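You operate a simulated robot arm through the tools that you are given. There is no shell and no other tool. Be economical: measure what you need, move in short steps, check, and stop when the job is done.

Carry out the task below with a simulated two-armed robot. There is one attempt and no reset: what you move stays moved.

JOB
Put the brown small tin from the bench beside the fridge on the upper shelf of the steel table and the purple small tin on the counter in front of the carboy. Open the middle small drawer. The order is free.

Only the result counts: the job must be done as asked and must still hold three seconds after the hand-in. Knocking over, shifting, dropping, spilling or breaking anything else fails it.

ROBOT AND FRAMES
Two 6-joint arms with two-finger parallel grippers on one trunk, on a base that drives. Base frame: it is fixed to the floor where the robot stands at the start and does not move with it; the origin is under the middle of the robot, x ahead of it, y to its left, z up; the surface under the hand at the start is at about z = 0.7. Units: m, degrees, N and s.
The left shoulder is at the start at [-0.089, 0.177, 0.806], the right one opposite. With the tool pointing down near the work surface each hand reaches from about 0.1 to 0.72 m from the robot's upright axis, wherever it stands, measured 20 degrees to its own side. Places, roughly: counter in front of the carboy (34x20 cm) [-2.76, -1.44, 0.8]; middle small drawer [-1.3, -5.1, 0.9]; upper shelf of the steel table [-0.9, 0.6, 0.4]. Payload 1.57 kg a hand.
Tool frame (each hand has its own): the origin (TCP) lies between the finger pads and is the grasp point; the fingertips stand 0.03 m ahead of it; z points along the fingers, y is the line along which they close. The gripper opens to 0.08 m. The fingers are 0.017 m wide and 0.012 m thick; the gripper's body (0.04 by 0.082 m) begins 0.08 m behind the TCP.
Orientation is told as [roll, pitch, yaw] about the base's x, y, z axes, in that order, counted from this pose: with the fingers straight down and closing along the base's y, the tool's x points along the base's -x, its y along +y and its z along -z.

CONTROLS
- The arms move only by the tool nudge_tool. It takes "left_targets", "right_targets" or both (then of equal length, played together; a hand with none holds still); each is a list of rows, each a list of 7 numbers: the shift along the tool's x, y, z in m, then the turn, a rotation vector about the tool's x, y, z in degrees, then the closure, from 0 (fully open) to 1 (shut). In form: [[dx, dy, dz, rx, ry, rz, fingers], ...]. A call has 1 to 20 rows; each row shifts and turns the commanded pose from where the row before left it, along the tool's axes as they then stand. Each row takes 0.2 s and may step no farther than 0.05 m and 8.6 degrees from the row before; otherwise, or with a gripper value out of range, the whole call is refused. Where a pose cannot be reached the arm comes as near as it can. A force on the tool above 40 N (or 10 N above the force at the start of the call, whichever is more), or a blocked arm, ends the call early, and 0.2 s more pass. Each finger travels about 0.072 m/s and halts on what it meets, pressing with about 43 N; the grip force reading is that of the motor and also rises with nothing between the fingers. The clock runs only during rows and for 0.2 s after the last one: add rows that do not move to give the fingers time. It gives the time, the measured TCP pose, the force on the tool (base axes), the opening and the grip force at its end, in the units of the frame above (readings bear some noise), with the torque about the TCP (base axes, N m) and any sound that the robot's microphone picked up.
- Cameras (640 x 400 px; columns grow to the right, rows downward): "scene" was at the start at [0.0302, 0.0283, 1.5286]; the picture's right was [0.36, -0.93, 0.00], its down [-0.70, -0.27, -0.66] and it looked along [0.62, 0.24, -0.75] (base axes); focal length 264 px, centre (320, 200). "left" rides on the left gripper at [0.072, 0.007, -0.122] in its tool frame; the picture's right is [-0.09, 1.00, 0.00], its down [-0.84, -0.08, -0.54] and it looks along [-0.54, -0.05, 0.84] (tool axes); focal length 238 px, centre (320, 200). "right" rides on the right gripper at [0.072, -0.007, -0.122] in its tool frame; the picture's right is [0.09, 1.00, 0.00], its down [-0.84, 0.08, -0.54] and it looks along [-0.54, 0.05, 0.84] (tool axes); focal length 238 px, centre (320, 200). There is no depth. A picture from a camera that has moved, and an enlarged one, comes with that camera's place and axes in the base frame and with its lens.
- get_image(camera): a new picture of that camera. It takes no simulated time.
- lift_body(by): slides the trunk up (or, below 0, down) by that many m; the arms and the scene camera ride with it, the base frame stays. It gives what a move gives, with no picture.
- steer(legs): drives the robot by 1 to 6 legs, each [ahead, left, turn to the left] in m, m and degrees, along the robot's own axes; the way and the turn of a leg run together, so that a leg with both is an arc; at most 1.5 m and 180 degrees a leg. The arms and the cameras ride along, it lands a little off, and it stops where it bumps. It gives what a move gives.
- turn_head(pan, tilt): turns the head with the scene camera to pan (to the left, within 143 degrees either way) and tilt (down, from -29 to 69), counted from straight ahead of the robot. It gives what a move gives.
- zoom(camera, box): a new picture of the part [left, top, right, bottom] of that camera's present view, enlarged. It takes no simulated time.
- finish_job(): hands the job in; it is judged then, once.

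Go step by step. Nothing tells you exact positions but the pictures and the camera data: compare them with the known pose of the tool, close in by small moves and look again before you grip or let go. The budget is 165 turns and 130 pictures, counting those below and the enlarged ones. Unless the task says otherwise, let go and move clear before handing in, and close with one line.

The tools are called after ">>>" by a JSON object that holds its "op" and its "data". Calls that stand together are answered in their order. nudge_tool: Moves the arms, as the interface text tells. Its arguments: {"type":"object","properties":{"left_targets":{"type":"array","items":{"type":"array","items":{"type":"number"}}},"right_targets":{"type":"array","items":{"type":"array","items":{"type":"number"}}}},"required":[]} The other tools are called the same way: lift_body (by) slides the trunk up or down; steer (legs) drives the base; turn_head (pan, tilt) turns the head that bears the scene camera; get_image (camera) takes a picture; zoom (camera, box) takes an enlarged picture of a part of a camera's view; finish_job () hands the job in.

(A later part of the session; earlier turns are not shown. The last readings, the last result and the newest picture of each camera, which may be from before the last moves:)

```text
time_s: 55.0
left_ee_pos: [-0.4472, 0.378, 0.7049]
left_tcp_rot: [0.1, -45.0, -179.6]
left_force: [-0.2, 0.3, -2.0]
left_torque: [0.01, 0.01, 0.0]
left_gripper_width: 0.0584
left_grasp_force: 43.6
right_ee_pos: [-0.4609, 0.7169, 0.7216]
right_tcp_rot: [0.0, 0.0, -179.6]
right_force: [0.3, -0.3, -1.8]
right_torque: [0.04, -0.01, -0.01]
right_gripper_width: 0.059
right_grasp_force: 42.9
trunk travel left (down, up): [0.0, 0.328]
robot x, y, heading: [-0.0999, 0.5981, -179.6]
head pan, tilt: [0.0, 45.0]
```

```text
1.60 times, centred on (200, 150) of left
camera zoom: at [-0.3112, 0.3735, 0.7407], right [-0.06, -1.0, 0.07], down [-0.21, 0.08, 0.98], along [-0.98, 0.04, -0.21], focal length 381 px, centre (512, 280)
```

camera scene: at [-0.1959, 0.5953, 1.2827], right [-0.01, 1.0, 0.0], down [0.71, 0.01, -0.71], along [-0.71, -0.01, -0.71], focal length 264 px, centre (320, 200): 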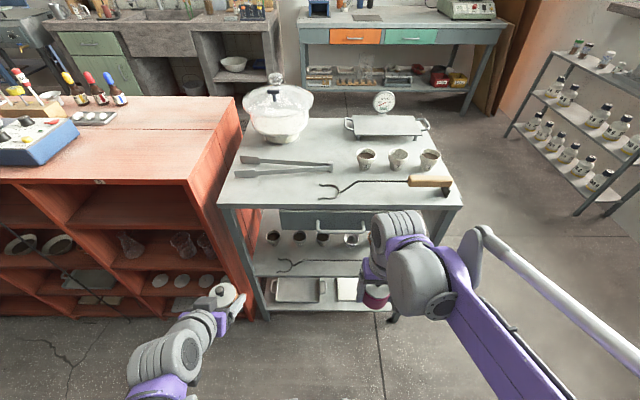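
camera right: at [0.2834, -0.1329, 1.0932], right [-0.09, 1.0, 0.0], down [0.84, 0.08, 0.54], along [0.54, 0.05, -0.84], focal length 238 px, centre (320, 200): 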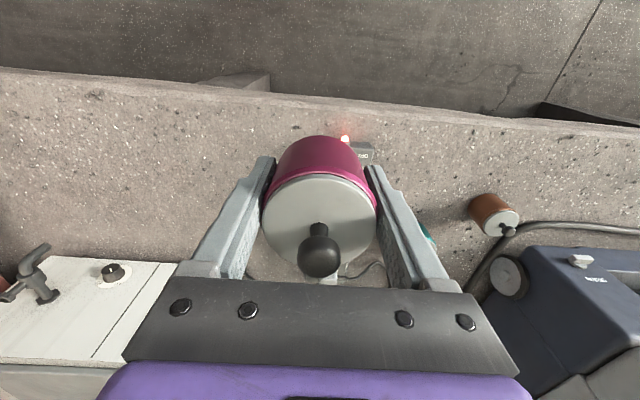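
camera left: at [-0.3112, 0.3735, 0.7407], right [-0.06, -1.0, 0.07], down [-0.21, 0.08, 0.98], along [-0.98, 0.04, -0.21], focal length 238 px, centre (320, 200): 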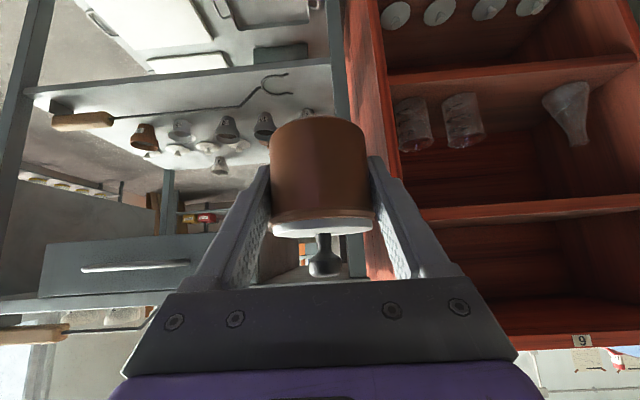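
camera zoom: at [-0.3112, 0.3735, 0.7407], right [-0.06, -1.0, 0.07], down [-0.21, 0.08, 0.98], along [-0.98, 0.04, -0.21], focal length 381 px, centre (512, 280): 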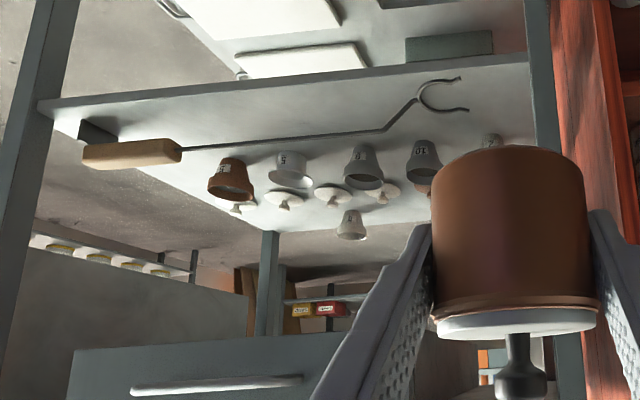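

The front strip of the upper shelf before the fork rod looks free, around y≈0.65. I move the right hand aside and bring the left hand lower and central to measure the strip.

>>> {"op": "nudge_tool", "data": {"right_targets": [[0, -0.03, -0.03, 0, 0, 0, 1], [0, -0.03, -0.03, 0, 0, 0, 1], [0, -0.03, -0.03, 0, 0, 0, 1], [0, -0.03, -0.03, 0, 0, 0, 1], [0, -0.03, 0, 0, 0, 0, 1], [0, -0.03, 0, 0, 0, 0, 1], [0, 0, 0, 0, 0, 0, 1], [0, 0, 0, 0, 0, 0, 1]], "left_targets": [[0, -0.04, 0, 0, 0, 0, 1], [0, -0.04, 0, 0, 0, 0, 1], [0, -0.04, 0, 0, 0, 0, 1], [0, -0.04, 0, 0, 0, 0, 1], [0, -0.04, 0.0, 0, 0, 0, 1], [0.03, -0.02, 0.03, 0, 0, 0, 1], [0.03, 0, 0.03, 0, 0, 0, 1], [0.03, 0, 0.03, 0, 0, 0, 1]]}}

>>> {"op": "get_image", "data": {"camera": "left"}}

>>> {"op": "get_image", "data": {"camera": "scene"}}

```text
time_s: 56.8
left_ee_pos: [-0.4496, 0.599, 0.5771]
left_tcp_rot: [0.0, -45.0, -179.3]
left_force: [-0.4, -0.5, -1.4]
left_torque: [-0.02, 0.0, 0.01]
left_gripper_width: 0.0586
left_grasp_force: 43.3
right_ee_pos: [-0.4625, 0.8998, 0.8406]
right_tcp_rot: [-0.1, 0.0, -179.5]
right_force: [-0.3, 0.1, -2.4]
right_torque: [0.01, -0.01, 0.0]
right_gripper_width: 0.059
right_grasp_force: 43.6
trunk travel left (down, up): [0.0, 0.328]
robot x, y, heading: [-0.1024, 0.5967, -179.1]
head pan, tilt: [0.0, 45.0]
```

```text
94 pictures are left
camera left: at [-0.314, 0.5947, 0.6126], right [-0.06, -1.0, 0.06], down [-0.21, 0.08, 0.97], along [-0.98, 0.04, -0.21], focal length 238 px, centre (320, 200)
```

left: 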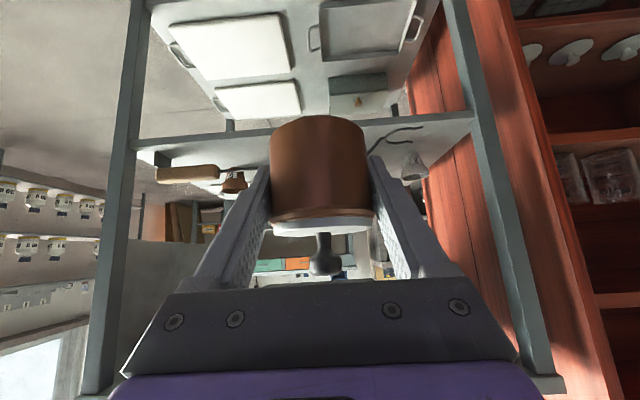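

```text
93 pictures are left
camera scene: at [-0.1964, 0.5958, 1.2827], right [-0.01, 1.0, 0.0], down [0.71, 0.01, -0.71], along [-0.71, -0.01, -0.71], focal length 264 px, centre (320, 200)
```

scene: 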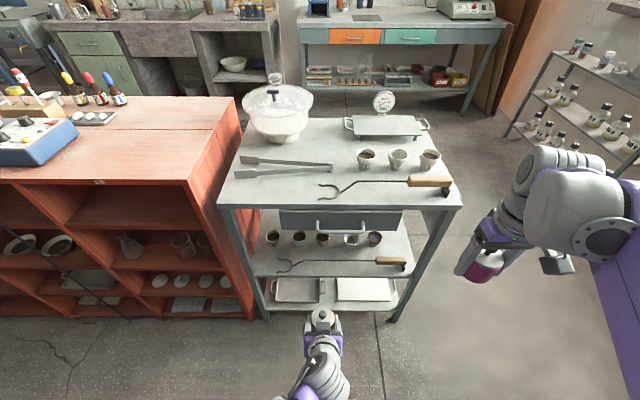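

Now the shelf is unobstructed; I zoom in on it.

>>> {"op": "zoom", "data": {"camera": "scene", "box": [230, 220, 430, 330]}}

>>> {"op": "zoom", "data": {"camera": "left", "box": [110, 100, 270, 220]}}

>>> {"op": "zoom", "data": {"camera": "left", "box": [360, 80, 500, 200]}}

```text
3.20 times, centred on (330, 275) of scene
camera zoom: at [-0.1964, 0.5958, 1.2827], right [-0.01, 1.0, 0.0], down [0.71, 0.01, -0.71], along [-0.71, -0.01, -0.71], focal length 844 px, centre (288, -40)
```

zoom: 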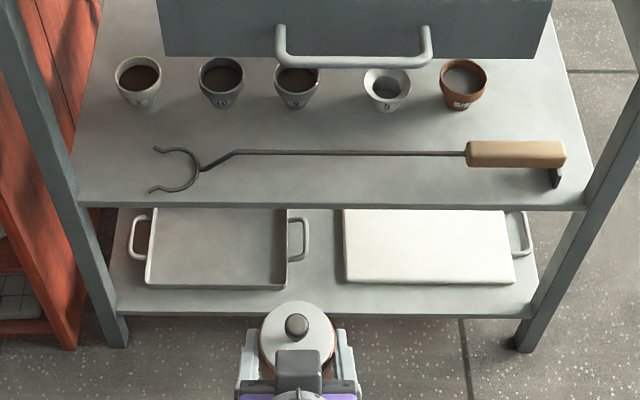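

```text
3.33 times, centred on (190, 160) of left
camera zoom: at [-0.314, 0.5947, 0.6126], right [-0.06, -1.0, 0.06], down [-0.21, 0.08, 0.97], along [-0.98, 0.04, -0.21], focal length 794 px, centre (753, 333)
```

zoom: 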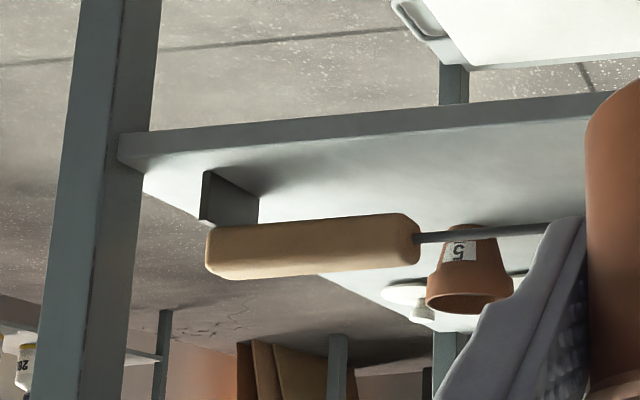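

```text
3.33 times, centred on (430, 140) of left
camera zoom: at [-0.314, 0.5947, 0.6126], right [-0.06, -1.0, 0.06], down [-0.21, 0.08, 0.97], along [-0.98, 0.04, -0.21], focal length 794 px, centre (-47, 400)
```

zoom: 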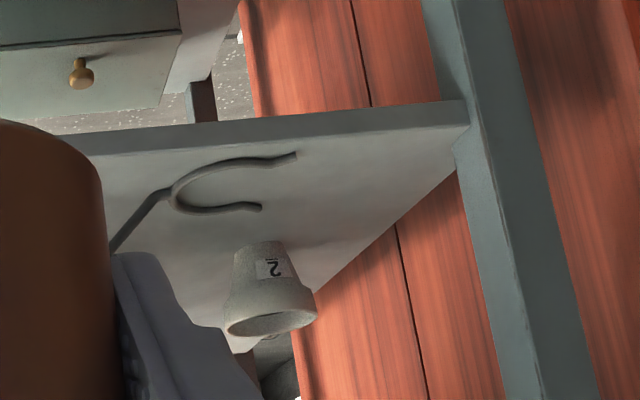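

Triangulated: shelf z≈0.415, front edge x≈−0.677; the fork rod runs raised at z≈0.463, x≈−0.711; cup rims at x≈−0.81. The best spot is between the rod and the 3rd/4th cups, around (−0.755, 0.66). I move the base a little closer and aligned.

>>> {"op": "steer", "data": {"legs": [[0.1, -0.06, 0]]}}

>>> {"op": "zoom", "data": {"camera": "scene", "box": [200, 200, 440, 350]}}

```text
time_s: 58.0
left_ee_pos: [-0.5517, 0.6583, 0.5772]
left_tcp_rot: [0.0, -45.0, -179.4]
left_force: [-0.2, 0.4, -2.7]
left_torque: [0.01, -0.03, -0.01]
left_gripper_width: 0.0588
left_grasp_force: 42.9
right_ee_pos: [-0.5636, 0.9565, 0.8398]
right_tcp_rot: [0.0, 0.0, -179.5]
right_force: [-0.2, -0.5, -2.2]
right_torque: [0.0, -0.05, 0.01]
right_gripper_width: 0.059
right_grasp_force: 43.4
trunk travel left (down, up): [0.0, 0.328]
robot x, y, heading: [-0.2007, 0.653, -179.6]
head pan, tilt: [0.0, 45.0]
```

```text
2.67 times, centred on (320, 275) of scene
camera zoom: at [-0.2973, 0.6537, 1.2827], right [-0.01, 1.0, 0.0], down [0.71, 0.01, -0.71], along [-0.71, -0.01, -0.71], focal length 703 px, centre (320, 0)
```

zoom: 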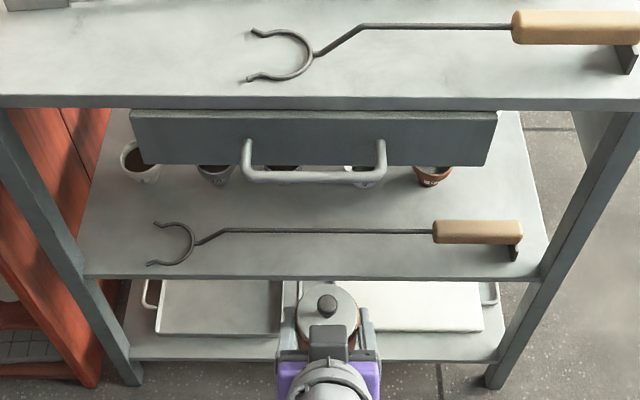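

The new view confirms edge x≈−0.675 and rod x≈−0.711 (z≈0.463). I lower to z≈0.518 in front of the table and enter halfway over the rod.

>>> {"op": "nudge_tool", "data": {"left_targets": [[0, -0.001, 0.042, 0, 0, 0, 1], [0, -0.001, 0.042, 0, 0, 0, 1], [-0.025, 0, 0.025, 0, 0, 0, 1], [-0.025, 0, 0.025, 0, 0, 0, 1]]}}

>>> {"op": "zoom", "data": {"camera": "scene", "box": [200, 200, 440, 350]}}

>>> {"op": "get_image", "data": {"camera": "left"}}

```text
time_s: 59.0
left_ee_pos: [-0.6824, 0.6593, 0.5197]
left_tcp_rot: [0.0, -45.1, -179.4]
left_force: [-0.1, 0.8, -1.9]
left_torque: [0.0, 0.01, -0.01]
left_gripper_width: 0.0589
left_grasp_force: 43.0
right_ee_pos: [-0.5623, 0.956, 0.8409]
right_tcp_rot: [0.0, 0.0, -179.5]
right_force: [0.1, -0.4, -3.1]
right_torque: [-0.01, -0.01, -0.01]
right_gripper_width: 0.0588
right_grasp_force: 43.2
trunk travel left (down, up): [0.0, 0.328]
robot x, y, heading: [-0.203, 0.6526, -179.7]
head pan, tilt: [0.0, 45.0]
```

```text
2.67 times, centred on (320, 275) of scene
camera zoom: at [-0.297, 0.6534, 1.2827], right [-0.01, 1.0, 0.0], down [0.71, 0.01, -0.71], along [-0.71, -0.01, -0.71], focal length 703 px, centre (320, 0)
```

zoom: 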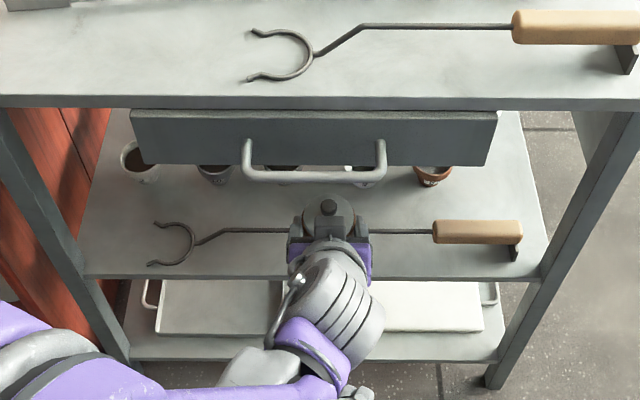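

```text
87 pictures are left
camera left: at [-0.5458, 0.6545, 0.5538], right [-0.06, -1.0, 0.06], down [-0.21, 0.08, 0.98], along [-0.98, 0.04, -0.21], focal length 238 px, centre (320, 200)
```

left: 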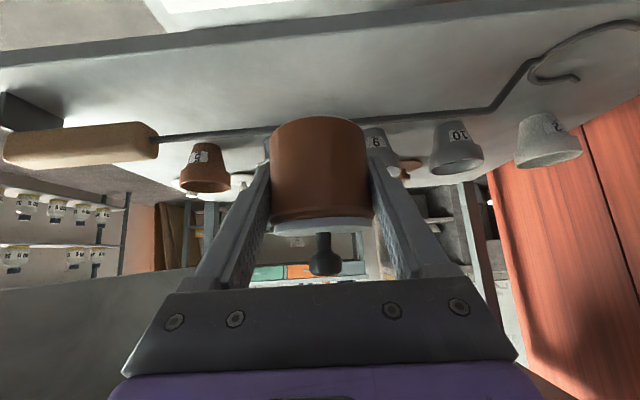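

Path is clear. I advance the remaining 6.8 cm at this height and check with the scene camera.

>>> {"op": "nudge_tool", "data": {"left_targets": [[-0.024, 0.002, 0.024, 0, 0, 0, 1], [-0.024, 0.001, 0.024, 0, 0, 0, 1]]}}

>>> {"op": "get_image", "data": {"camera": "left"}}

>>> {"op": "zoom", "data": {"camera": "scene", "box": [260, 220, 420, 320]}}

```text
time_s: 59.6
left_ee_pos: [-0.7496, 0.6546, 0.518]
left_tcp_rot: [-0.1, -45.0, -179.6]
left_force: [0.3, 0.0, -2.5]
left_torque: [0.02, 0.01, 0.02]
left_gripper_width: 0.0587
left_grasp_force: 43.0
right_ee_pos: [-0.562, 0.9562, 0.8399]
right_tcp_rot: [0.1, 0.0, -179.5]
right_force: [0.3, 0.6, -1.7]
right_torque: [-0.01, -0.01, -0.01]
right_gripper_width: 0.0589
right_grasp_force: 43.1
trunk travel left (down, up): [0.0, 0.328]
robot x, y, heading: [-0.2062, 0.6535, -179.4]
head pan, tilt: [0.0, 45.0]
```

```text
86 pictures are left
camera left: at [-0.6125, 0.6507, 0.5538], right [-0.06, -1.0, 0.07], down [-0.21, 0.08, 0.97], along [-0.98, 0.04, -0.21], focal length 238 px, centre (320, 200)
```

left: 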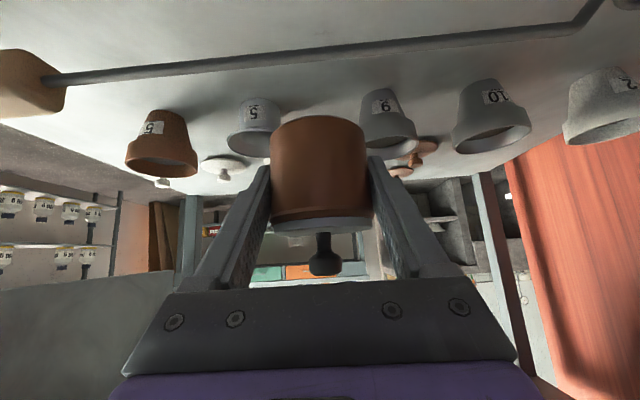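

```text
4.00 times, centred on (340, 270) of scene
camera zoom: at [-0.297, 0.6534, 1.2827], right [-0.01, 1.0, 0.0], down [0.71, 0.01, -0.71], along [-0.71, -0.01, -0.71], focal length 1055 px, centre (240, -80)
```

zoom: 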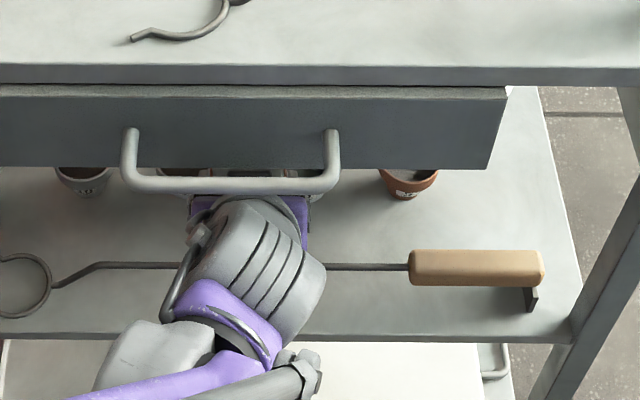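

The tin sits midway between the two cups in y (0.653). I advance another 11 mm to x≈−0.761 for balanced clearance, then lower 4.5 cm.

>>> {"op": "nudge_tool", "data": {"left_targets": [[-0.008, 0.001, 0.008, 0, 0, 0, 1], [0.01, 0, 0.01, 0, 0, 0, 1], [0.01, 0, 0.01, 0, 0, 0, 1], [0.011, 0, 0.011, 0, 0, 0, 1]]}}

>>> {"op": "get_image", "data": {"camera": "left"}}

```text
time_s: 60.6
left_ee_pos: [-0.76, 0.655, 0.4741]
left_tcp_rot: [-0.1, -45.0, -179.4]
left_force: [0.1, -0.2, -2.5]
left_torque: [-0.01, -0.04, 0.0]
left_gripper_width: 0.0586
left_grasp_force: 42.8
right_ee_pos: [-0.5628, 0.9562, 0.8407]
right_tcp_rot: [0.0, -0.1, -179.4]
right_force: [0.0, 0.8, -2.0]
right_torque: [0.0, -0.01, -0.02]
right_gripper_width: 0.0589
right_grasp_force: 42.6
trunk travel left (down, up): [0.0, 0.328]
robot x, y, heading: [-0.2033, 0.6572, -179.6]
head pan, tilt: [0.0, 45.0]
```

```text
84 pictures are left
camera left: at [-0.6235, 0.649, 0.5104], right [-0.06, -1.0, 0.07], down [-0.21, 0.08, 0.97], along [-0.98, 0.04, -0.21], focal length 238 px, centre (320, 200)
```

left: 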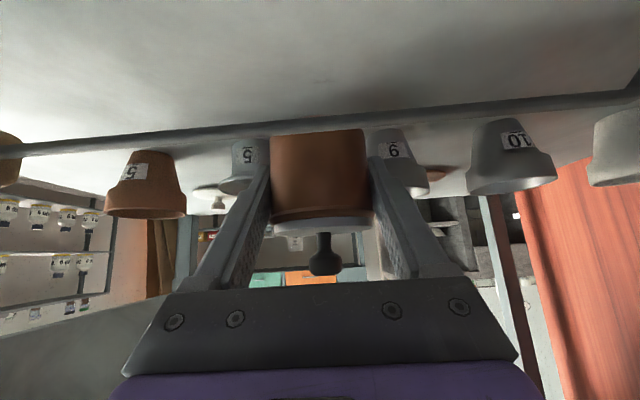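

The tin is behind the rod, clear of it. I lower in small steps, watching the force.

>>> {"op": "nudge_tool", "data": {"left_targets": [[0.0025, 0, 0.0025, 0, 0, 0, 1], [0.0025, 0, 0.0025, 0, 0, 0, 1], [0.0025, 0, 0.0025, 0, 0, 0, 1], [0.0025, 0, 0.0025, 0, 0, 0, 1], [0.0025, 0, 0.0025, 0, 0, 0, 1]]}}

>>> {"op": "get_image", "data": {"camera": "left"}}

```text
time_s: 61.8
left_ee_pos: [-0.7595, 0.6545, 0.4559]
left_tcp_rot: [-0.1, -45.0, -179.5]
left_force: [0.0, 0.7, -1.5]
left_torque: [0.02, -0.02, 0.03]
left_gripper_width: 0.0588
left_grasp_force: 42.4
right_ee_pos: [-0.5635, 0.9566, 0.8404]
right_tcp_rot: [0.0, 0.0, -179.5]
right_force: [-0.6, -0.2, -2.4]
right_torque: [0.03, -0.03, -0.02]
right_gripper_width: 0.0589
right_grasp_force: 42.3
trunk travel left (down, up): [0.0, 0.328]
robot x, y, heading: [-0.2031, 0.6542, -179.5]
head pan, tilt: [0.0, 45.0]
```

```text
83 pictures are left
camera left: at [-0.6236, 0.6491, 0.4922], right [-0.06, -1.0, 0.07], down [-0.21, 0.08, 0.97], along [-0.98, 0.04, -0.21], focal length 238 px, centre (320, 200)
```

left: 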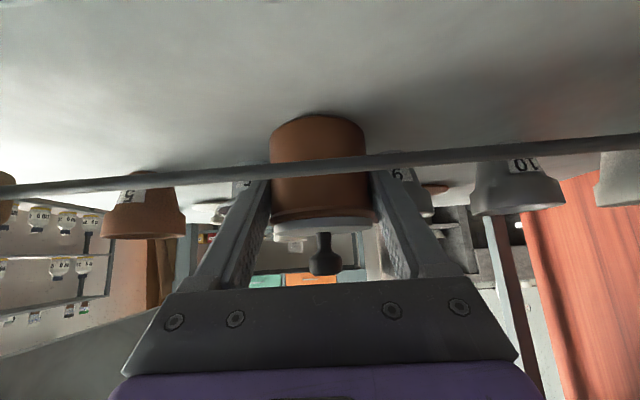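

>>> {"op": "nudge_tool", "data": {"left_targets": [[0.0012, 0, 0.0012, 0, 0, 0, 1], [0.0012, 0, 0.0012, 0, 0, 0, 1], [0, 0, 0, 0, 0, 0, 1]]}}

>>> {"op": "nudge_tool", "data": {"left_targets": [[0.0012, 0, 0.0012, 0, 0, 0, 1], [0, 0, 0, 0, 0, 0, 1]]}}

```text
time_s: 62.6
left_ee_pos: [-0.7599, 0.6546, 0.4563]
left_tcp_rot: [-0.1, -45.2, -179.6]
left_force: [-0.2, -1.5, 26.4]
left_torque: [-0.15, 0.43, 0.21]
left_gripper_width: 0.0587
left_grasp_force: 42.6
right_ee_pos: [-0.5609, 0.9568, 0.8419]
right_tcp_rot: [0.0, -0.1, -179.5]
right_force: [0.8, 0.5, -2.6]
right_torque: [0.0, -0.01, 0.03]
right_gripper_width: 0.0589
right_grasp_force: 43.2
trunk travel left (down, up): [0.0, 0.328]
robot x, y, heading: [-0.2035, 0.6536, -179.3]
head pan, tilt: [0.0, 45.0]
```

```text
time_s: 63.2
left_ee_pos: [-0.7587, 0.6546, 0.4532]
left_tcp_rot: [0.0, -45.2, -179.5]
left_force: [-5.5, 0.2, 35.4]
left_torque: [-0.16, 0.25, 0.08]
left_gripper_width: 0.0584
left_grasp_force: 42.9
right_ee_pos: [-0.5601, 0.957, 0.8411]
right_tcp_rot: [0.0, -0.1, -179.5]
right_force: [0.2, 0.4, -2.9]
right_torque: [-0.01, -0.01, -0.02]
right_gripper_width: 0.0587
right_grasp_force: 42.5
trunk travel left (down, up): [0.0, 0.328]
robot x, y, heading: [-0.203, 0.6546, -179.4]
head pan, tilt: [0.0, 45.0]
```

Contact at TCP z≈0.455. I ease up to relieve the push and look before letting go.

>>> {"op": "nudge_tool", "data": {"left_targets": [[-0.0018, 0, -0.0018, 0, 0, 0, 1], [0, 0, 0, 0, 0, 0, 1]]}}

>>> {"op": "zoom", "data": {"camera": "left", "box": [180, 80, 460, 280]}}

>>> {"op": "get_image", "data": {"camera": "scene"}}

```text
time_s: 63.8
left_ee_pos: [-0.7601, 0.655, 0.4536]
left_tcp_rot: [0.0, -44.8, -179.4]
left_force: [-0.7, 3.1, 6.1]
left_torque: [0.07, 0.25, -0.05]
left_gripper_width: 0.0583
left_grasp_force: 43.3
right_ee_pos: [-0.5624, 0.9571, 0.8401]
right_tcp_rot: [0.0, 0.0, -179.5]
right_force: [-0.7, 0.7, -1.9]
right_torque: [-0.01, 0.0, -0.03]
right_gripper_width: 0.0589
right_grasp_force: 43.9
trunk travel left (down, up): [0.0, 0.328]
robot x, y, heading: [-0.2035, 0.6513, -179.6]
head pan, tilt: [0.0, 45.0]
```

```text
2.00 times, centred on (320, 180) of left
camera zoom: at [-0.6228, 0.6491, 0.4897], right [-0.06, -1.0, 0.06], down [-0.21, 0.07, 0.97], along [-0.98, 0.04, -0.21], focal length 477 px, centre (320, 240)
```

zoom: 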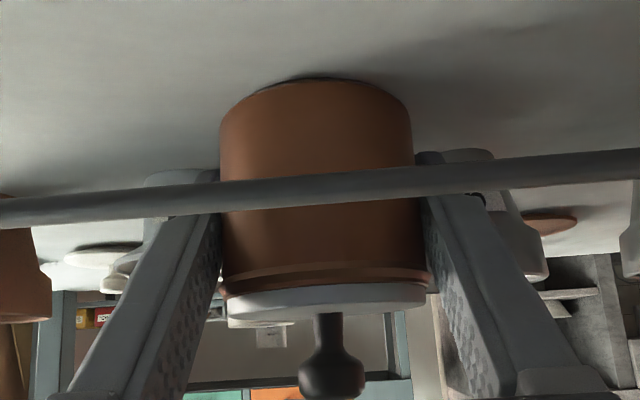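

```text
81 pictures are left
camera scene: at [-0.2961, 0.6536, 1.2827], right [-0.01, 1.0, 0.0], down [0.71, 0.01, -0.71], along [-0.71, -0.01, -0.71], focal length 264 px, centre (320, 200)
```

scene: 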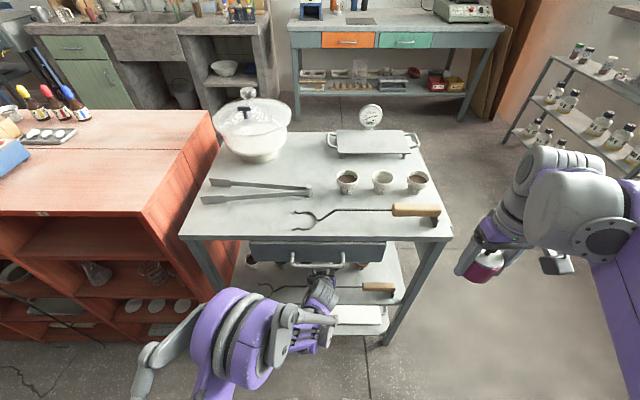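

The tin stands on the shelf behind the rod. I open slightly (to 68 mm), check, and withdraw along the fingers.

>>> {"op": "nudge_tool", "data": {"left_targets": [[0, 0, 0, 0, 0, 0, 0.22], [0, 0, 0, 0, 0, 0, 0.15], [0, 0, 0, 0, 0, 0, 0.15], [0, 0, 0, 0, 0, 0, 0.15]]}}

>>> {"op": "get_image", "data": {"camera": "left"}}

```text
time_s: 64.8
left_ee_pos: [-0.7604, 0.6552, 0.4533]
left_tcp_rot: [0.0, -44.9, -179.6]
left_force: [0.1, 0.2, -0.6]
left_torque: [0.0, 0.0, 0.03]
left_gripper_width: 0.0678
left_grasp_force: 0.2
right_ee_pos: [-0.5631, 0.957, 0.8396]
right_tcp_rot: [0.0, 0.0, -179.4]
right_force: [-0.1, 0.0, -2.5]
right_torque: [0.01, 0.0, 0.03]
right_gripper_width: 0.059
right_grasp_force: 43.4
trunk travel left (down, up): [0.0, 0.328]
robot x, y, heading: [-0.2056, 0.6535, -179.4]
head pan, tilt: [0.0, 45.0]
```

```text
80 pictures are left
camera left: at [-0.6233, 0.6487, 0.4899], right [-0.06, -1.0, 0.07], down [-0.21, 0.08, 0.97], along [-0.98, 0.04, -0.21], focal length 238 px, centre (320, 200)
```

left: 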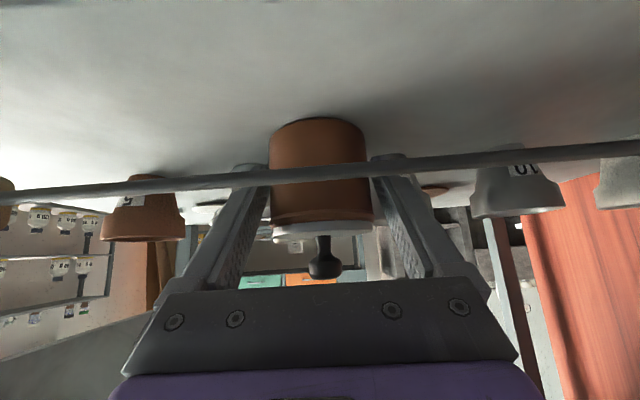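

>>> {"op": "nudge_tool", "data": {"left_targets": [[0, 0, -0.03, 0, 0, 0, 0.15], [0, 0, -0.04, 0, 0, 0, 0.15], [0, 0, -0.04, 0, 0, 0, 0.15], [0, 0, -0.04, 0, 0, 0, 0.15], [0.02, 0, -0.03, 0, 0, 0, 0.15], [0.03, 0, -0.03, 0, 0, 0, 0.15]]}}

>>> {"op": "zoom", "data": {"camera": "left", "box": [120, 40, 520, 290]}}

>>> {"op": "zoom", "data": {"camera": "scene", "box": [200, 200, 440, 350]}}

```text
time_s: 66.2
left_ee_pos: [-0.5764, 0.6554, 0.5669]
left_tcp_rot: [0.0, -45.1, -179.5]
left_force: [0.3, 0.1, -0.4]
left_torque: [0.04, -0.02, 0.01]
left_gripper_width: 0.0681
left_grasp_force: 0.1
right_ee_pos: [-0.5623, 0.9566, 0.8404]
right_tcp_rot: [-0.1, 0.0, -179.5]
right_force: [0.5, 0.2, -1.6]
right_torque: [0.0, 0.03, -0.01]
right_gripper_width: 0.0589
right_grasp_force: 43.1
trunk travel left (down, up): [0.0, 0.328]
robot x, y, heading: [-0.2035, 0.656, -179.4]
head pan, tilt: [0.0, 45.0]
```

```text
1.60 times, centred on (320, 165) of left
camera zoom: at [-0.4402, 0.6501, 0.6027], right [-0.06, -1.0, 0.06], down [-0.21, 0.08, 0.98], along [-0.98, 0.04, -0.21], focal length 381 px, centre (320, 256)
```

zoom: 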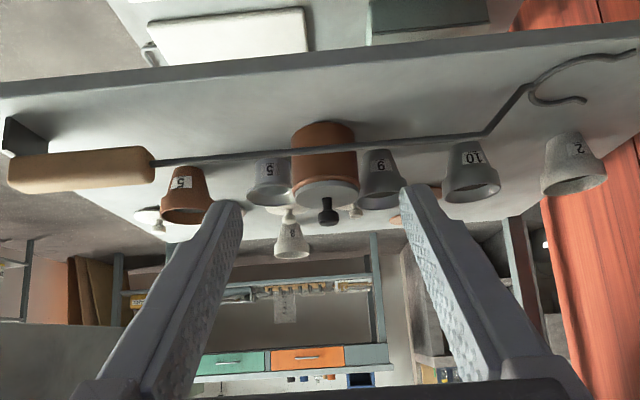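

```text
2.67 times, centred on (320, 275) of scene
camera zoom: at [-0.2963, 0.6533, 1.2828], right [-0.01, 1.0, 0.0], down [0.71, 0.01, -0.71], along [-0.71, -0.01, -0.71], focal length 703 px, centre (320, 0)
```

zoom: 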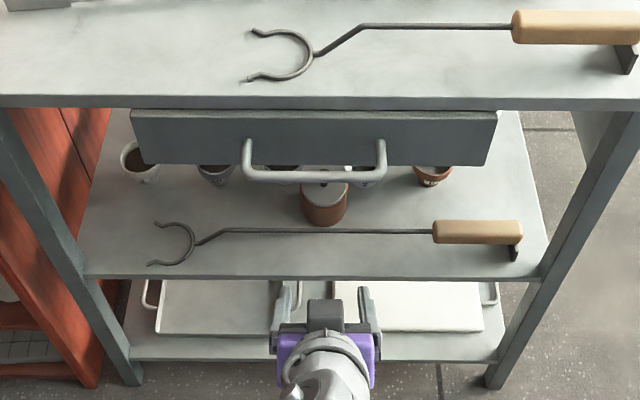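

Brown is placed and nothing else moved. Now I back off, raise the trunk, tuck the left hand, then drive around the table toward the carboy counter.

>>> {"op": "steer", "data": {"legs": [[-0.1, 0, 0]]}}

>>> {"op": "lift_body", "data": {"by": 0.25}}

>>> {"op": "nudge_tool", "data": {"left_targets": [[0.02, 0.03, -0.03, 0, 7.5, 0, 0.15], [0.0, 0.03, -0.03, 0, 7.5, 0, 0.15], [0, 0.03, -0.03, 0, 7.5, 0, 0.15], [0, 0.03, 0, 0, 7.5, 0, 0.15], [0, 0.03, 0, 0, 7.5, 0, 0.15], [0, 0.03, 0, 0, 7.5, 0, 0.15]], "right_targets": [[0.01, 0.02, -0.01, 0, 0, 0, 1], [0.01, 0.02, 0, 0, 0, 0, 1], [0.01, 0.02, 0, 0, 0, 0, 1], [0.01, 0.02, 0, 0, 0, 0, 1], [0.01, 0.02, 0, 0, 0, 0, 1], [0.0, 0.02, 0, 0, 0, 0, 1]]}}

>>> {"op": "get_image", "data": {"camera": "scene"}}

```text
time_s: 67.3
left_ee_pos: [-0.4767, 0.6568, 0.5666]
left_tcp_rot: [0.0, -45.2, -179.6]
left_force: [0.1, -0.1, 0.2]
left_torque: [0.01, 0.03, -0.01]
left_gripper_width: 0.0682
left_grasp_force: 0.0
right_ee_pos: [-0.4616, 0.9579, 0.8405]
right_tcp_rot: [0.0, -0.1, -179.6]
right_force: [-0.4, -0.8, -2.5]
right_torque: [0.03, -0.04, 0.01]
right_gripper_width: 0.0587
right_grasp_force: 42.8
trunk travel left (down, up): [0.0, 0.328]
robot x, y, heading: [-0.1002, 0.6559, -179.7]
head pan, tilt: [0.0, 45.0]
```

```text
time_s: 69.9
left_ee_pos: [-0.4774, 0.6571, 0.8156]
left_tcp_rot: [0.0, -45.0, -179.6]
left_force: [1.0, -0.1, 0.3]
left_torque: [0.02, -0.01, 0.02]
left_gripper_width: 0.0681
left_grasp_force: 0.1
right_ee_pos: [-0.461, 0.9594, 1.0893]
right_tcp_rot: [0.0, 0.0, -179.5]
right_force: [0.9, -0.1, -1.9]
right_torque: [-0.03, -0.01, 0.0]
right_gripper_width: 0.0587
right_grasp_force: 43.7
trunk travel left (down, up): [-0.25, 0.078]
robot x, y, heading: [-0.1038, 0.6578, -179.6]
head pan, tilt: [0.0, 45.0]
```

```text
time_s: 71.3
left_ee_pos: [-0.4065, 0.4775, 0.8728]
left_tcp_rot: [-0.1, 0.1, -179.8]
left_force: [0.0, -0.3, -1.0]
left_torque: [0.04, -0.03, 0.0]
left_gripper_width: 0.0681
left_grasp_force: 0.0
right_ee_pos: [-0.4121, 0.8375, 1.1004]
right_tcp_rot: [-0.1, 0.0, -179.6]
right_force: [0.4, 0.0, -2.2]
right_torque: [0.01, -0.03, -0.01]
right_gripper_width: 0.0587
right_grasp_force: 43.3
trunk travel left (down, up): [-0.25, 0.078]
robot x, y, heading: [-0.1035, 0.6528, -179.8]
head pan, tilt: [0.0, 45.0]
```

```text
77 pictures are left
camera scene: at [-0.1475, 0.6539, 1.5336], right [-0.01, 1.0, 0.0], down [0.71, 0.0, -0.71], along [-0.71, 0.0, -0.71], focal length 264 px, centre (320, 200)
```

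scene: 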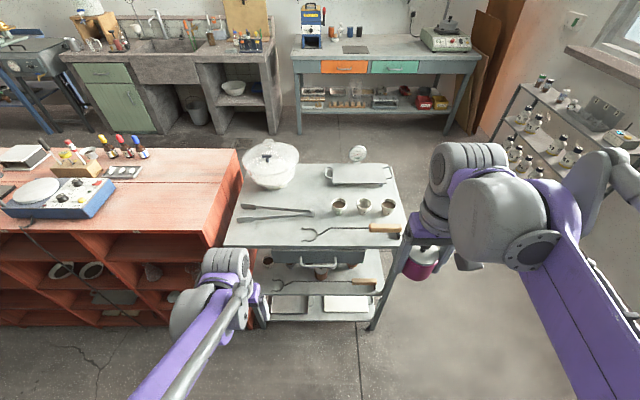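

Way is clear on the right. I drive: 0.85 right, then 1.75 ahead past the table.

>>> {"op": "steer", "data": {"legs": [[0, -0.87, 0], [1.0, 0, 0], [0.75, 0, 0]]}}

>>> {"op": "turn_head", "data": {"pan": 60, "tilt": 30}}

>>> {"op": "get_image", "data": {"camera": "scene"}}

```text
time_s: 87.8
left_ee_pos: [-2.1476, 1.3886, 0.8738]
left_tcp_rot: [0.0, 0.0, 179.0]
left_force: [-0.2, 0.7, -0.3]
left_torque: [0.01, -0.04, -0.01]
left_gripper_width: 0.0678
left_grasp_force: 0.1
right_ee_pos: [-2.1454, 1.7497, 1.1011]
right_tcp_rot: [0.0, -0.1, 179.0]
right_force: [0.0, -0.3, -1.9]
right_torque: [0.0, -0.03, -0.07]
right_gripper_width: 0.0586
right_grasp_force: 42.7
trunk travel left (down, up): [-0.25, 0.078]
robot x, y, heading: [-1.8428, 1.5589, 178.7]
head pan, tilt: [0.0, 45.0]
```

```text
time_s: 89.1
left_ee_pos: [-2.1468, 1.3875, 0.8746]
left_tcp_rot: [-0.1, 0.1, 178.9]
left_force: [0.5, 0.0, 0.2]
left_torque: [-0.01, -0.02, 0.01]
left_gripper_width: 0.0682
left_grasp_force: 0.1
right_ee_pos: [-2.145, 1.749, 1.1013]
right_tcp_rot: [0.0, 0.1, 179.0]
right_force: [-0.9, 0.3, -2.4]
right_torque: [0.0, -0.03, 0.01]
right_gripper_width: 0.0583
right_grasp_force: 43.2
trunk travel left (down, up): [-0.25, 0.078]
robot x, y, heading: [-1.8409, 1.5604, 179.1]
head pan, tilt: [60.0, 30.0]
```

```text
76 pictures are left
camera scene: at [-1.8493, 1.4796, 1.5562], right [-0.86, 0.52, 0.0], down [0.26, 0.43, -0.87], along [-0.45, -0.74, -0.5], focal length 264 px, centre (320, 200)
```

scene: 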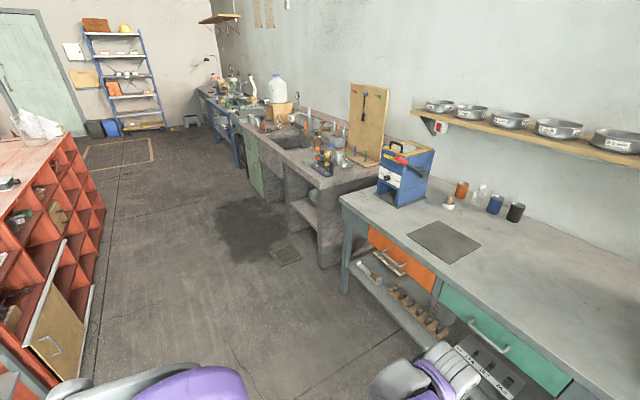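

The corridor is clear. I drive left 1.5 + 1.4 m to stand opposite the carboy.

>>> {"op": "steer", "data": {"legs": [[0, 1.5, 0], [0, 1.45, 1]]}}

>>> {"op": "turn_head", "data": {"pan": 0, "tilt": 40}}

>>> {"op": "get_image", "data": {"camera": "scene"}}

```text
time_s: 115.0
left_ee_pos: [-2.1804, -1.5712, 0.8737]
left_tcp_rot: [-0.1, 0.0, 178.9]
left_force: [-1.3, -0.8, -0.5]
left_torque: [-0.02, 0.01, 0.0]
left_gripper_width: 0.0679
left_grasp_force: 0.1
right_ee_pos: [-2.1782, -1.2116, 1.1008]
right_tcp_rot: [0.0, 0.0, 178.9]
right_force: [0.2, 0.1, -2.7]
right_torque: [0.0, 0.0, 0.03]
right_gripper_width: 0.0585
right_grasp_force: 43.4
trunk travel left (down, up): [-0.25, 0.078]
robot x, y, heading: [-1.8715, -1.4033, 178.9]
head pan, tilt: [60.0, 30.0]
```

```text
time_s: 116.3
left_ee_pos: [-2.1809, -1.5711, 0.8736]
left_tcp_rot: [0.0, 0.1, 179.0]
left_force: [-0.1, -0.1, -0.1]
left_torque: [-0.01, 0.01, 0.02]
left_gripper_width: 0.0681
left_grasp_force: 0.0
right_ee_pos: [-2.1785, -1.2101, 1.1009]
right_tcp_rot: [0.1, 0.0, 178.9]
right_force: [0.1, 0.7, -2.4]
right_torque: [-0.01, -0.02, 0.01]
right_gripper_width: 0.0582
right_grasp_force: 43.6
trunk travel left (down, up): [-0.25, 0.078]
robot x, y, heading: [-1.8742, -1.4015, 178.7]
head pan, tilt: [0.0, 40.0]
```

```text
75 pictures are left
camera scene: at [-1.9206, -1.4012, 1.5409], right [0.02, 1.0, 0.0], down [0.64, -0.01, -0.77], along [-0.77, 0.01, -0.64], focal length 264 px, centre (320, 200)
```

scene: 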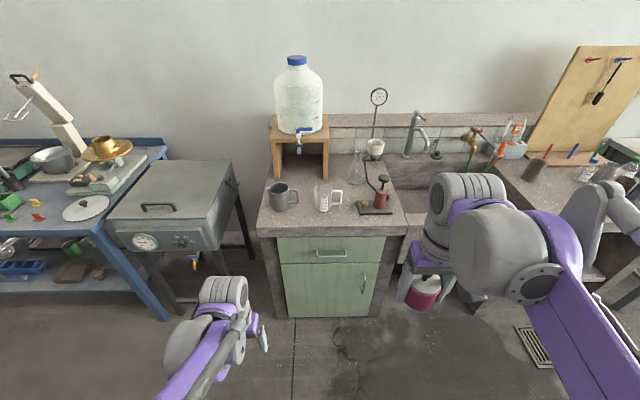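

>>> {"op": "zoom", "data": {"camera": "scene", "box": [240, 110, 420, 250]}}

```text
2.86 times, centred on (330, 180) of scene
camera zoom: at [-1.9206, -1.4012, 1.5409], right [0.02, 1.0, 0.0], down [0.64, -0.01, -0.77], along [-0.77, 0.01, -0.64], focal length 754 px, centre (291, 257)
```

zoom: 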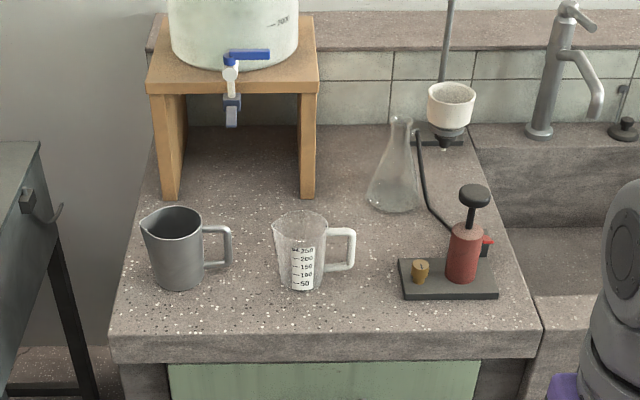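

There is free counter in front of the stand between mug and beaker: target about (−2.705, −1.462). I drive 0.3 ahead and a bit left.

>>> {"op": "steer", "data": {"legs": [[0.28, 0.1, 0]]}}

>>> {"op": "get_image", "data": {"camera": "scene"}}

>>> {"op": "get_image", "data": {"camera": "right"}}

```text
time_s: 118.3
left_ee_pos: [-2.4631, -1.6635, 0.8737]
left_tcp_rot: [0.0, 0.1, 178.8]
left_force: [1.0, -0.3, 0.2]
left_torque: [0.06, -0.01, 0.01]
left_gripper_width: 0.0678
left_grasp_force: 0.1
right_ee_pos: [-2.4574, -1.3038, 1.1017]
right_tcp_rot: [0.0, 0.0, 178.7]
right_force: [-1.0, -0.7, -2.1]
right_torque: [0.01, -0.02, 0.0]
right_gripper_width: 0.0583
right_grasp_force: 43.3
trunk travel left (down, up): [-0.25, 0.078]
robot x, y, heading: [-2.1518, -1.4947, 178.6]
head pan, tilt: [0.0, 40.0]
```

```text
73 pictures are left
camera scene: at [-2.2023, -1.4946, 1.5408], right [0.02, 1.0, 0.0], down [0.64, -0.01, -0.77], along [-0.77, 0.02, -0.64], focal length 264 px, centre (320, 200)
```

scene: 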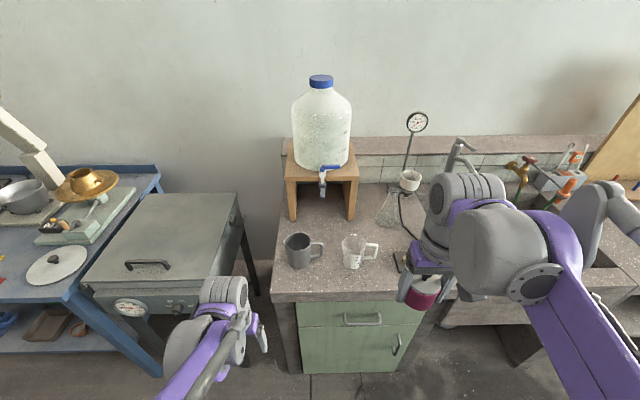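

```text
72 pictures are left
camera right: at [-2.3864, -1.2989, 1.2239], right [0.07, -1.0, 0.0], down [-0.84, -0.06, 0.54], along [-0.54, -0.04, -0.84], focal length 238 px, centre (320, 200)
```

right: 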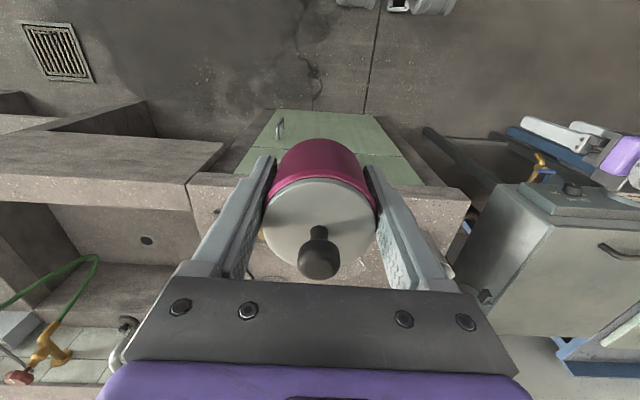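

>>> {"op": "zoom", "data": {"camera": "scene", "box": [250, 190, 450, 315]}}

```text
3.20 times, centred on (350, 252) of scene
camera zoom: at [-2.2023, -1.4946, 1.5408], right [0.02, 1.0, 0.0], down [0.64, -0.01, -0.77], along [-0.77, 0.02, -0.64], focal length 844 px, centre (224, 32)
```

zoom: 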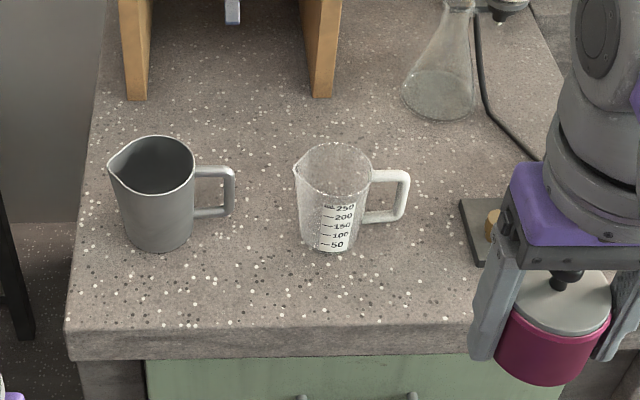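

Counter top z≈0.798, edge x≈−2.651; gap target (−2.70, −1.44). I carry the tin above it to z≈1.0.

>>> {"op": "nudge_tool", "data": {"right_targets": [[-0.04, 0.0236, 0.015, 0, 0, 0, 1], [-0.04, 0.0236, 0.015, 0, 0, 0, 1], [-0.04, 0.0236, 0.015, 0, 0, 0, 1], [-0.04, 0.0236, 0.015, 0, 0, 0, 1], [-0.04, 0.0236, 0.015, 0, 0, 0, 1], [-0.04, 0.0236, 0.015, 0, 0, 0, 1]]}}

>>> {"op": "get_image", "data": {"camera": "right"}}

>>> {"op": "get_image", "data": {"camera": "scene"}}

```text
time_s: 119.7
left_ee_pos: [-2.4636, -1.6625, 0.8731]
left_tcp_rot: [0.0, 0.0, 178.8]
left_force: [-0.3, -0.4, -0.2]
left_torque: [-0.01, -0.02, 0.0]
left_gripper_width: 0.068
left_grasp_force: 0.0
right_ee_pos: [-2.7008, -1.4395, 1.0104]
right_tcp_rot: [0.0, 0.0, 178.6]
right_force: [0.3, -0.4, -2.1]
right_torque: [0.0, -0.01, -0.01]
right_gripper_width: 0.0582
right_grasp_force: 42.9
trunk travel left (down, up): [-0.25, 0.078]
robot x, y, heading: [-2.1568, -1.499, 178.6]
head pan, tilt: [0.0, 40.0]
```

```text
70 pictures are left
camera right: at [-2.6294, -1.435, 1.1336], right [0.07, -1.0, 0.0], down [-0.84, -0.06, 0.54], along [-0.54, -0.04, -0.84], focal length 238 px, centre (320, 200)
```

right: 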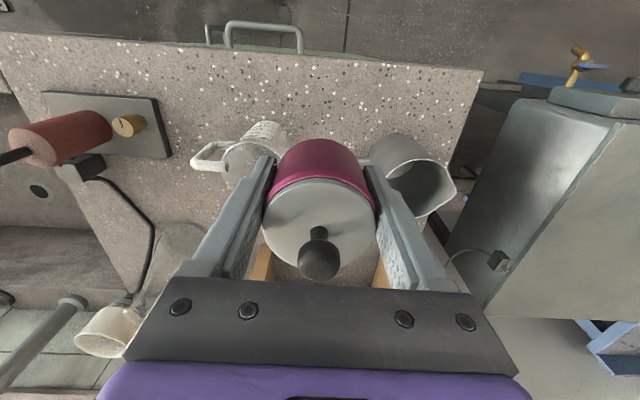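

```text
69 pictures are left
camera scene: at [-2.2038, -1.4951, 1.5408], right [0.02, 1.0, 0.0], down [0.64, -0.01, -0.77], along [-0.76, 0.02, -0.64], focal length 264 px, centre (320, 200)
```

scene: 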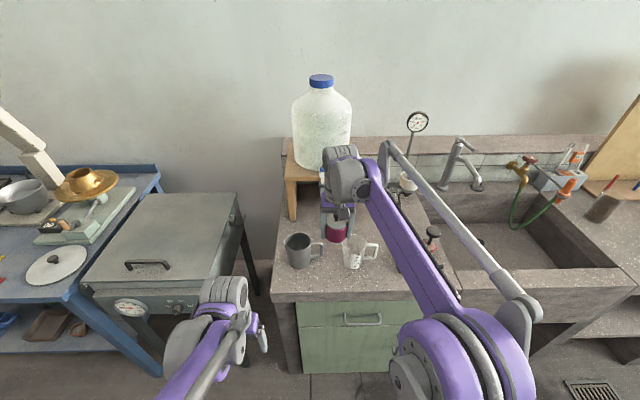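

Aligned. I descend to TCP z≈0.88 and check the neighbours.

>>> {"op": "nudge_tool", "data": {"right_targets": [[0, 0, 0.045, 0, 0, 0, 1], [0, 0, 0.045, 0, 0, 0, 1], [0, 0, 0.04, 0, 0, 0, 1]]}}

>>> {"op": "get_image", "data": {"camera": "right"}}

>>> {"op": "zoom", "data": {"camera": "scene", "box": [250, 190, 450, 315]}}

```text
time_s: 120.5
left_ee_pos: [-2.4639, -1.6629, 0.8732]
left_tcp_rot: [0.0, -0.1, 178.7]
left_force: [-0.2, 0.8, 0.1]
left_torque: [0.03, 0.01, -0.01]
left_gripper_width: 0.068
left_grasp_force: 0.0
right_ee_pos: [-2.701, -1.4407, 0.8826]
right_tcp_rot: [0.0, 0.0, 178.7]
right_force: [0.1, -0.9, -1.9]
right_torque: [0.02, -0.02, 0.0]
right_gripper_width: 0.0582
right_grasp_force: 42.7
trunk travel left (down, up): [-0.25, 0.078]
robot x, y, heading: [-2.1533, -1.4954, 178.7]
head pan, tilt: [0.0, 40.0]
```

```text
68 pictures are left
camera right: at [-2.6299, -1.4356, 1.004], right [0.07, -1.0, 0.0], down [-0.84, -0.06, 0.54], along [-0.54, -0.04, -0.84], focal length 238 px, centre (320, 200)
```

right: 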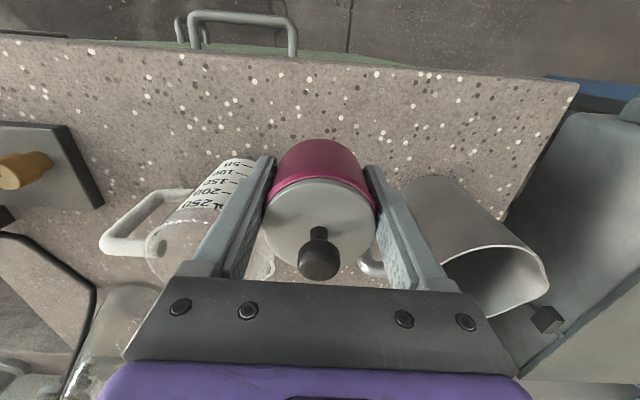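

```text
3.20 times, centred on (350, 252) of scene
camera zoom: at [-2.2027, -1.4945, 1.5408], right [0.02, 1.0, 0.0], down [0.64, -0.01, -0.77], along [-0.77, 0.02, -0.64], focal length 844 px, centre (224, 32)
```

zoom: 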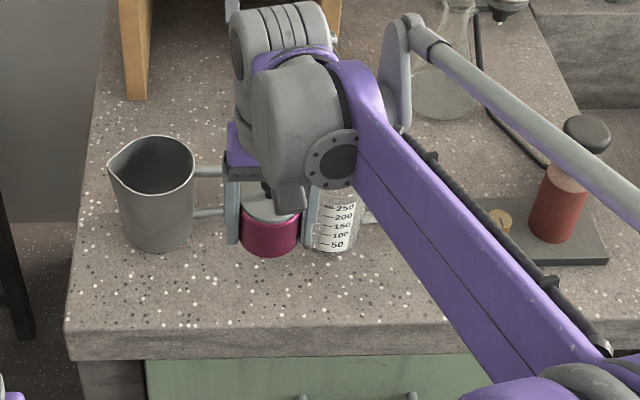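

Clearances are fine; I shift 4 mm toward the edge and lower to just above the counter, then feel for contact.

>>> {"op": "nudge_tool", "data": {"right_targets": [[0.004, 0, 0.02, 0, 0, 0, 1], [0, 0, 0.02, 0, 0, 0, 1], [0, 0, 0.003, 0, 0, 0, 1]]}}

>>> {"op": "nudge_tool", "data": {"right_targets": [[0, 0, 0.002, 0, 0, 0, 1], [0, 0, 0.002, 0, 0, 0, 1], [0, 0, 0, 0, 0, 0, 1]]}}

```text
time_s: 121.3
left_ee_pos: [-2.4629, -1.6637, 0.8749]
left_tcp_rot: [0.0, -0.1, 178.7]
left_force: [0.9, 1.1, 0.0]
left_torque: [0.02, -0.01, 0.03]
left_gripper_width: 0.0681
left_grasp_force: 0.1
right_ee_pos: [-2.6962, -1.44, 0.8393]
right_tcp_rot: [0.0, 0.0, 178.7]
right_force: [-0.1, -0.8, -2.3]
right_torque: [0.0, -0.02, -0.02]
right_gripper_width: 0.0584
right_grasp_force: 43.3
trunk travel left (down, up): [-0.25, 0.078]
robot x, y, heading: [-2.1508, -1.493, 178.7]
head pan, tilt: [0.0, 40.0]
```

```text
time_s: 122.1
left_ee_pos: [-2.4627, -1.6632, 0.873]
left_tcp_rot: [0.0, 0.0, 178.8]
left_force: [0.7, 0.1, -0.4]
left_torque: [-0.02, 0.0, -0.01]
left_gripper_width: 0.068
left_grasp_force: 0.1
right_ee_pos: [-2.6957, -1.4396, 0.8348]
right_tcp_rot: [0.0, 0.0, 178.7]
right_force: [-0.3, -0.6, -2.4]
right_torque: [0.0, 0.0, -0.02]
right_gripper_width: 0.0583
right_grasp_force: 43.0
trunk travel left (down, up): [-0.25, 0.078]
robot x, y, heading: [-2.1551, -1.4954, 178.5]
head pan, tilt: [0.0, 40.0]
```

>>> {"op": "nudge_tool", "data": {"right_targets": [[0, 0, 0.0015, 0, 0, 0, 1], [0, 0, 0.0015, 0, 0, 0, 1], [0, 0, 0, 0, 0, 0, 1]]}}

```text
time_s: 122.9
left_ee_pos: [-2.4625, -1.6636, 0.8735]
left_tcp_rot: [-0.1, 0.1, 178.7]
left_force: [-0.3, -0.1, -0.3]
left_torque: [0.03, 0.0, -0.01]
left_gripper_width: 0.0681
left_grasp_force: 0.2
right_ee_pos: [-2.6971, -1.4391, 0.8316]
right_tcp_rot: [0.1, 0.0, 178.7]
right_force: [0.0, -0.1, -2.9]
right_torque: [0.03, -0.03, 0.01]
right_gripper_width: 0.0585
right_grasp_force: 42.9
trunk travel left (down, up): [-0.25, 0.078]
robot x, y, heading: [-2.1532, -1.4987, 178.8]
head pan, tilt: [0.0, 40.0]
```

>>> {"op": "nudge_tool", "data": {"right_targets": [[0, 0, 0.0015, 0, 0, 0, 1], [0, 0, 0, 0, 0, 0, 1]]}}

>>> {"op": "zoom", "data": {"camera": "scene", "box": [290, 220, 380, 290]}}

```text
time_s: 123.5
left_ee_pos: [-2.4623, -1.6635, 0.8727]
left_tcp_rot: [0.0, 0.1, 178.7]
left_force: [0.7, -0.1, 0.8]
left_torque: [-0.02, 0.0, 0.01]
left_gripper_width: 0.0677
left_grasp_force: 0.0
right_ee_pos: [-2.697, -1.4404, 0.8307]
right_tcp_rot: [0.1, 0.1, 178.7]
right_force: [-1.1, -0.7, 0.9]
right_torque: [-0.07, 0.06, -0.01]
right_gripper_width: 0.0585
right_grasp_force: 43.1
trunk travel left (down, up): [-0.25, 0.078]
robot x, y, heading: [-2.1503, -1.4956, 178.8]
head pan, tilt: [0.0, 40.0]
```

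```text
5.71 times, centred on (335, 255) of scene
camera zoom: at [-2.2019, -1.4946, 1.5409], right [0.02, 1.0, 0.0], down [0.64, -0.01, -0.77], along [-0.77, 0.02, -0.64], focal length 1507 px, centre (234, -114)
```

zoom: 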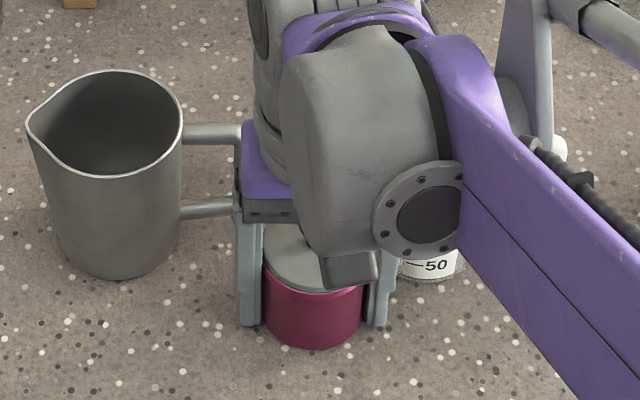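

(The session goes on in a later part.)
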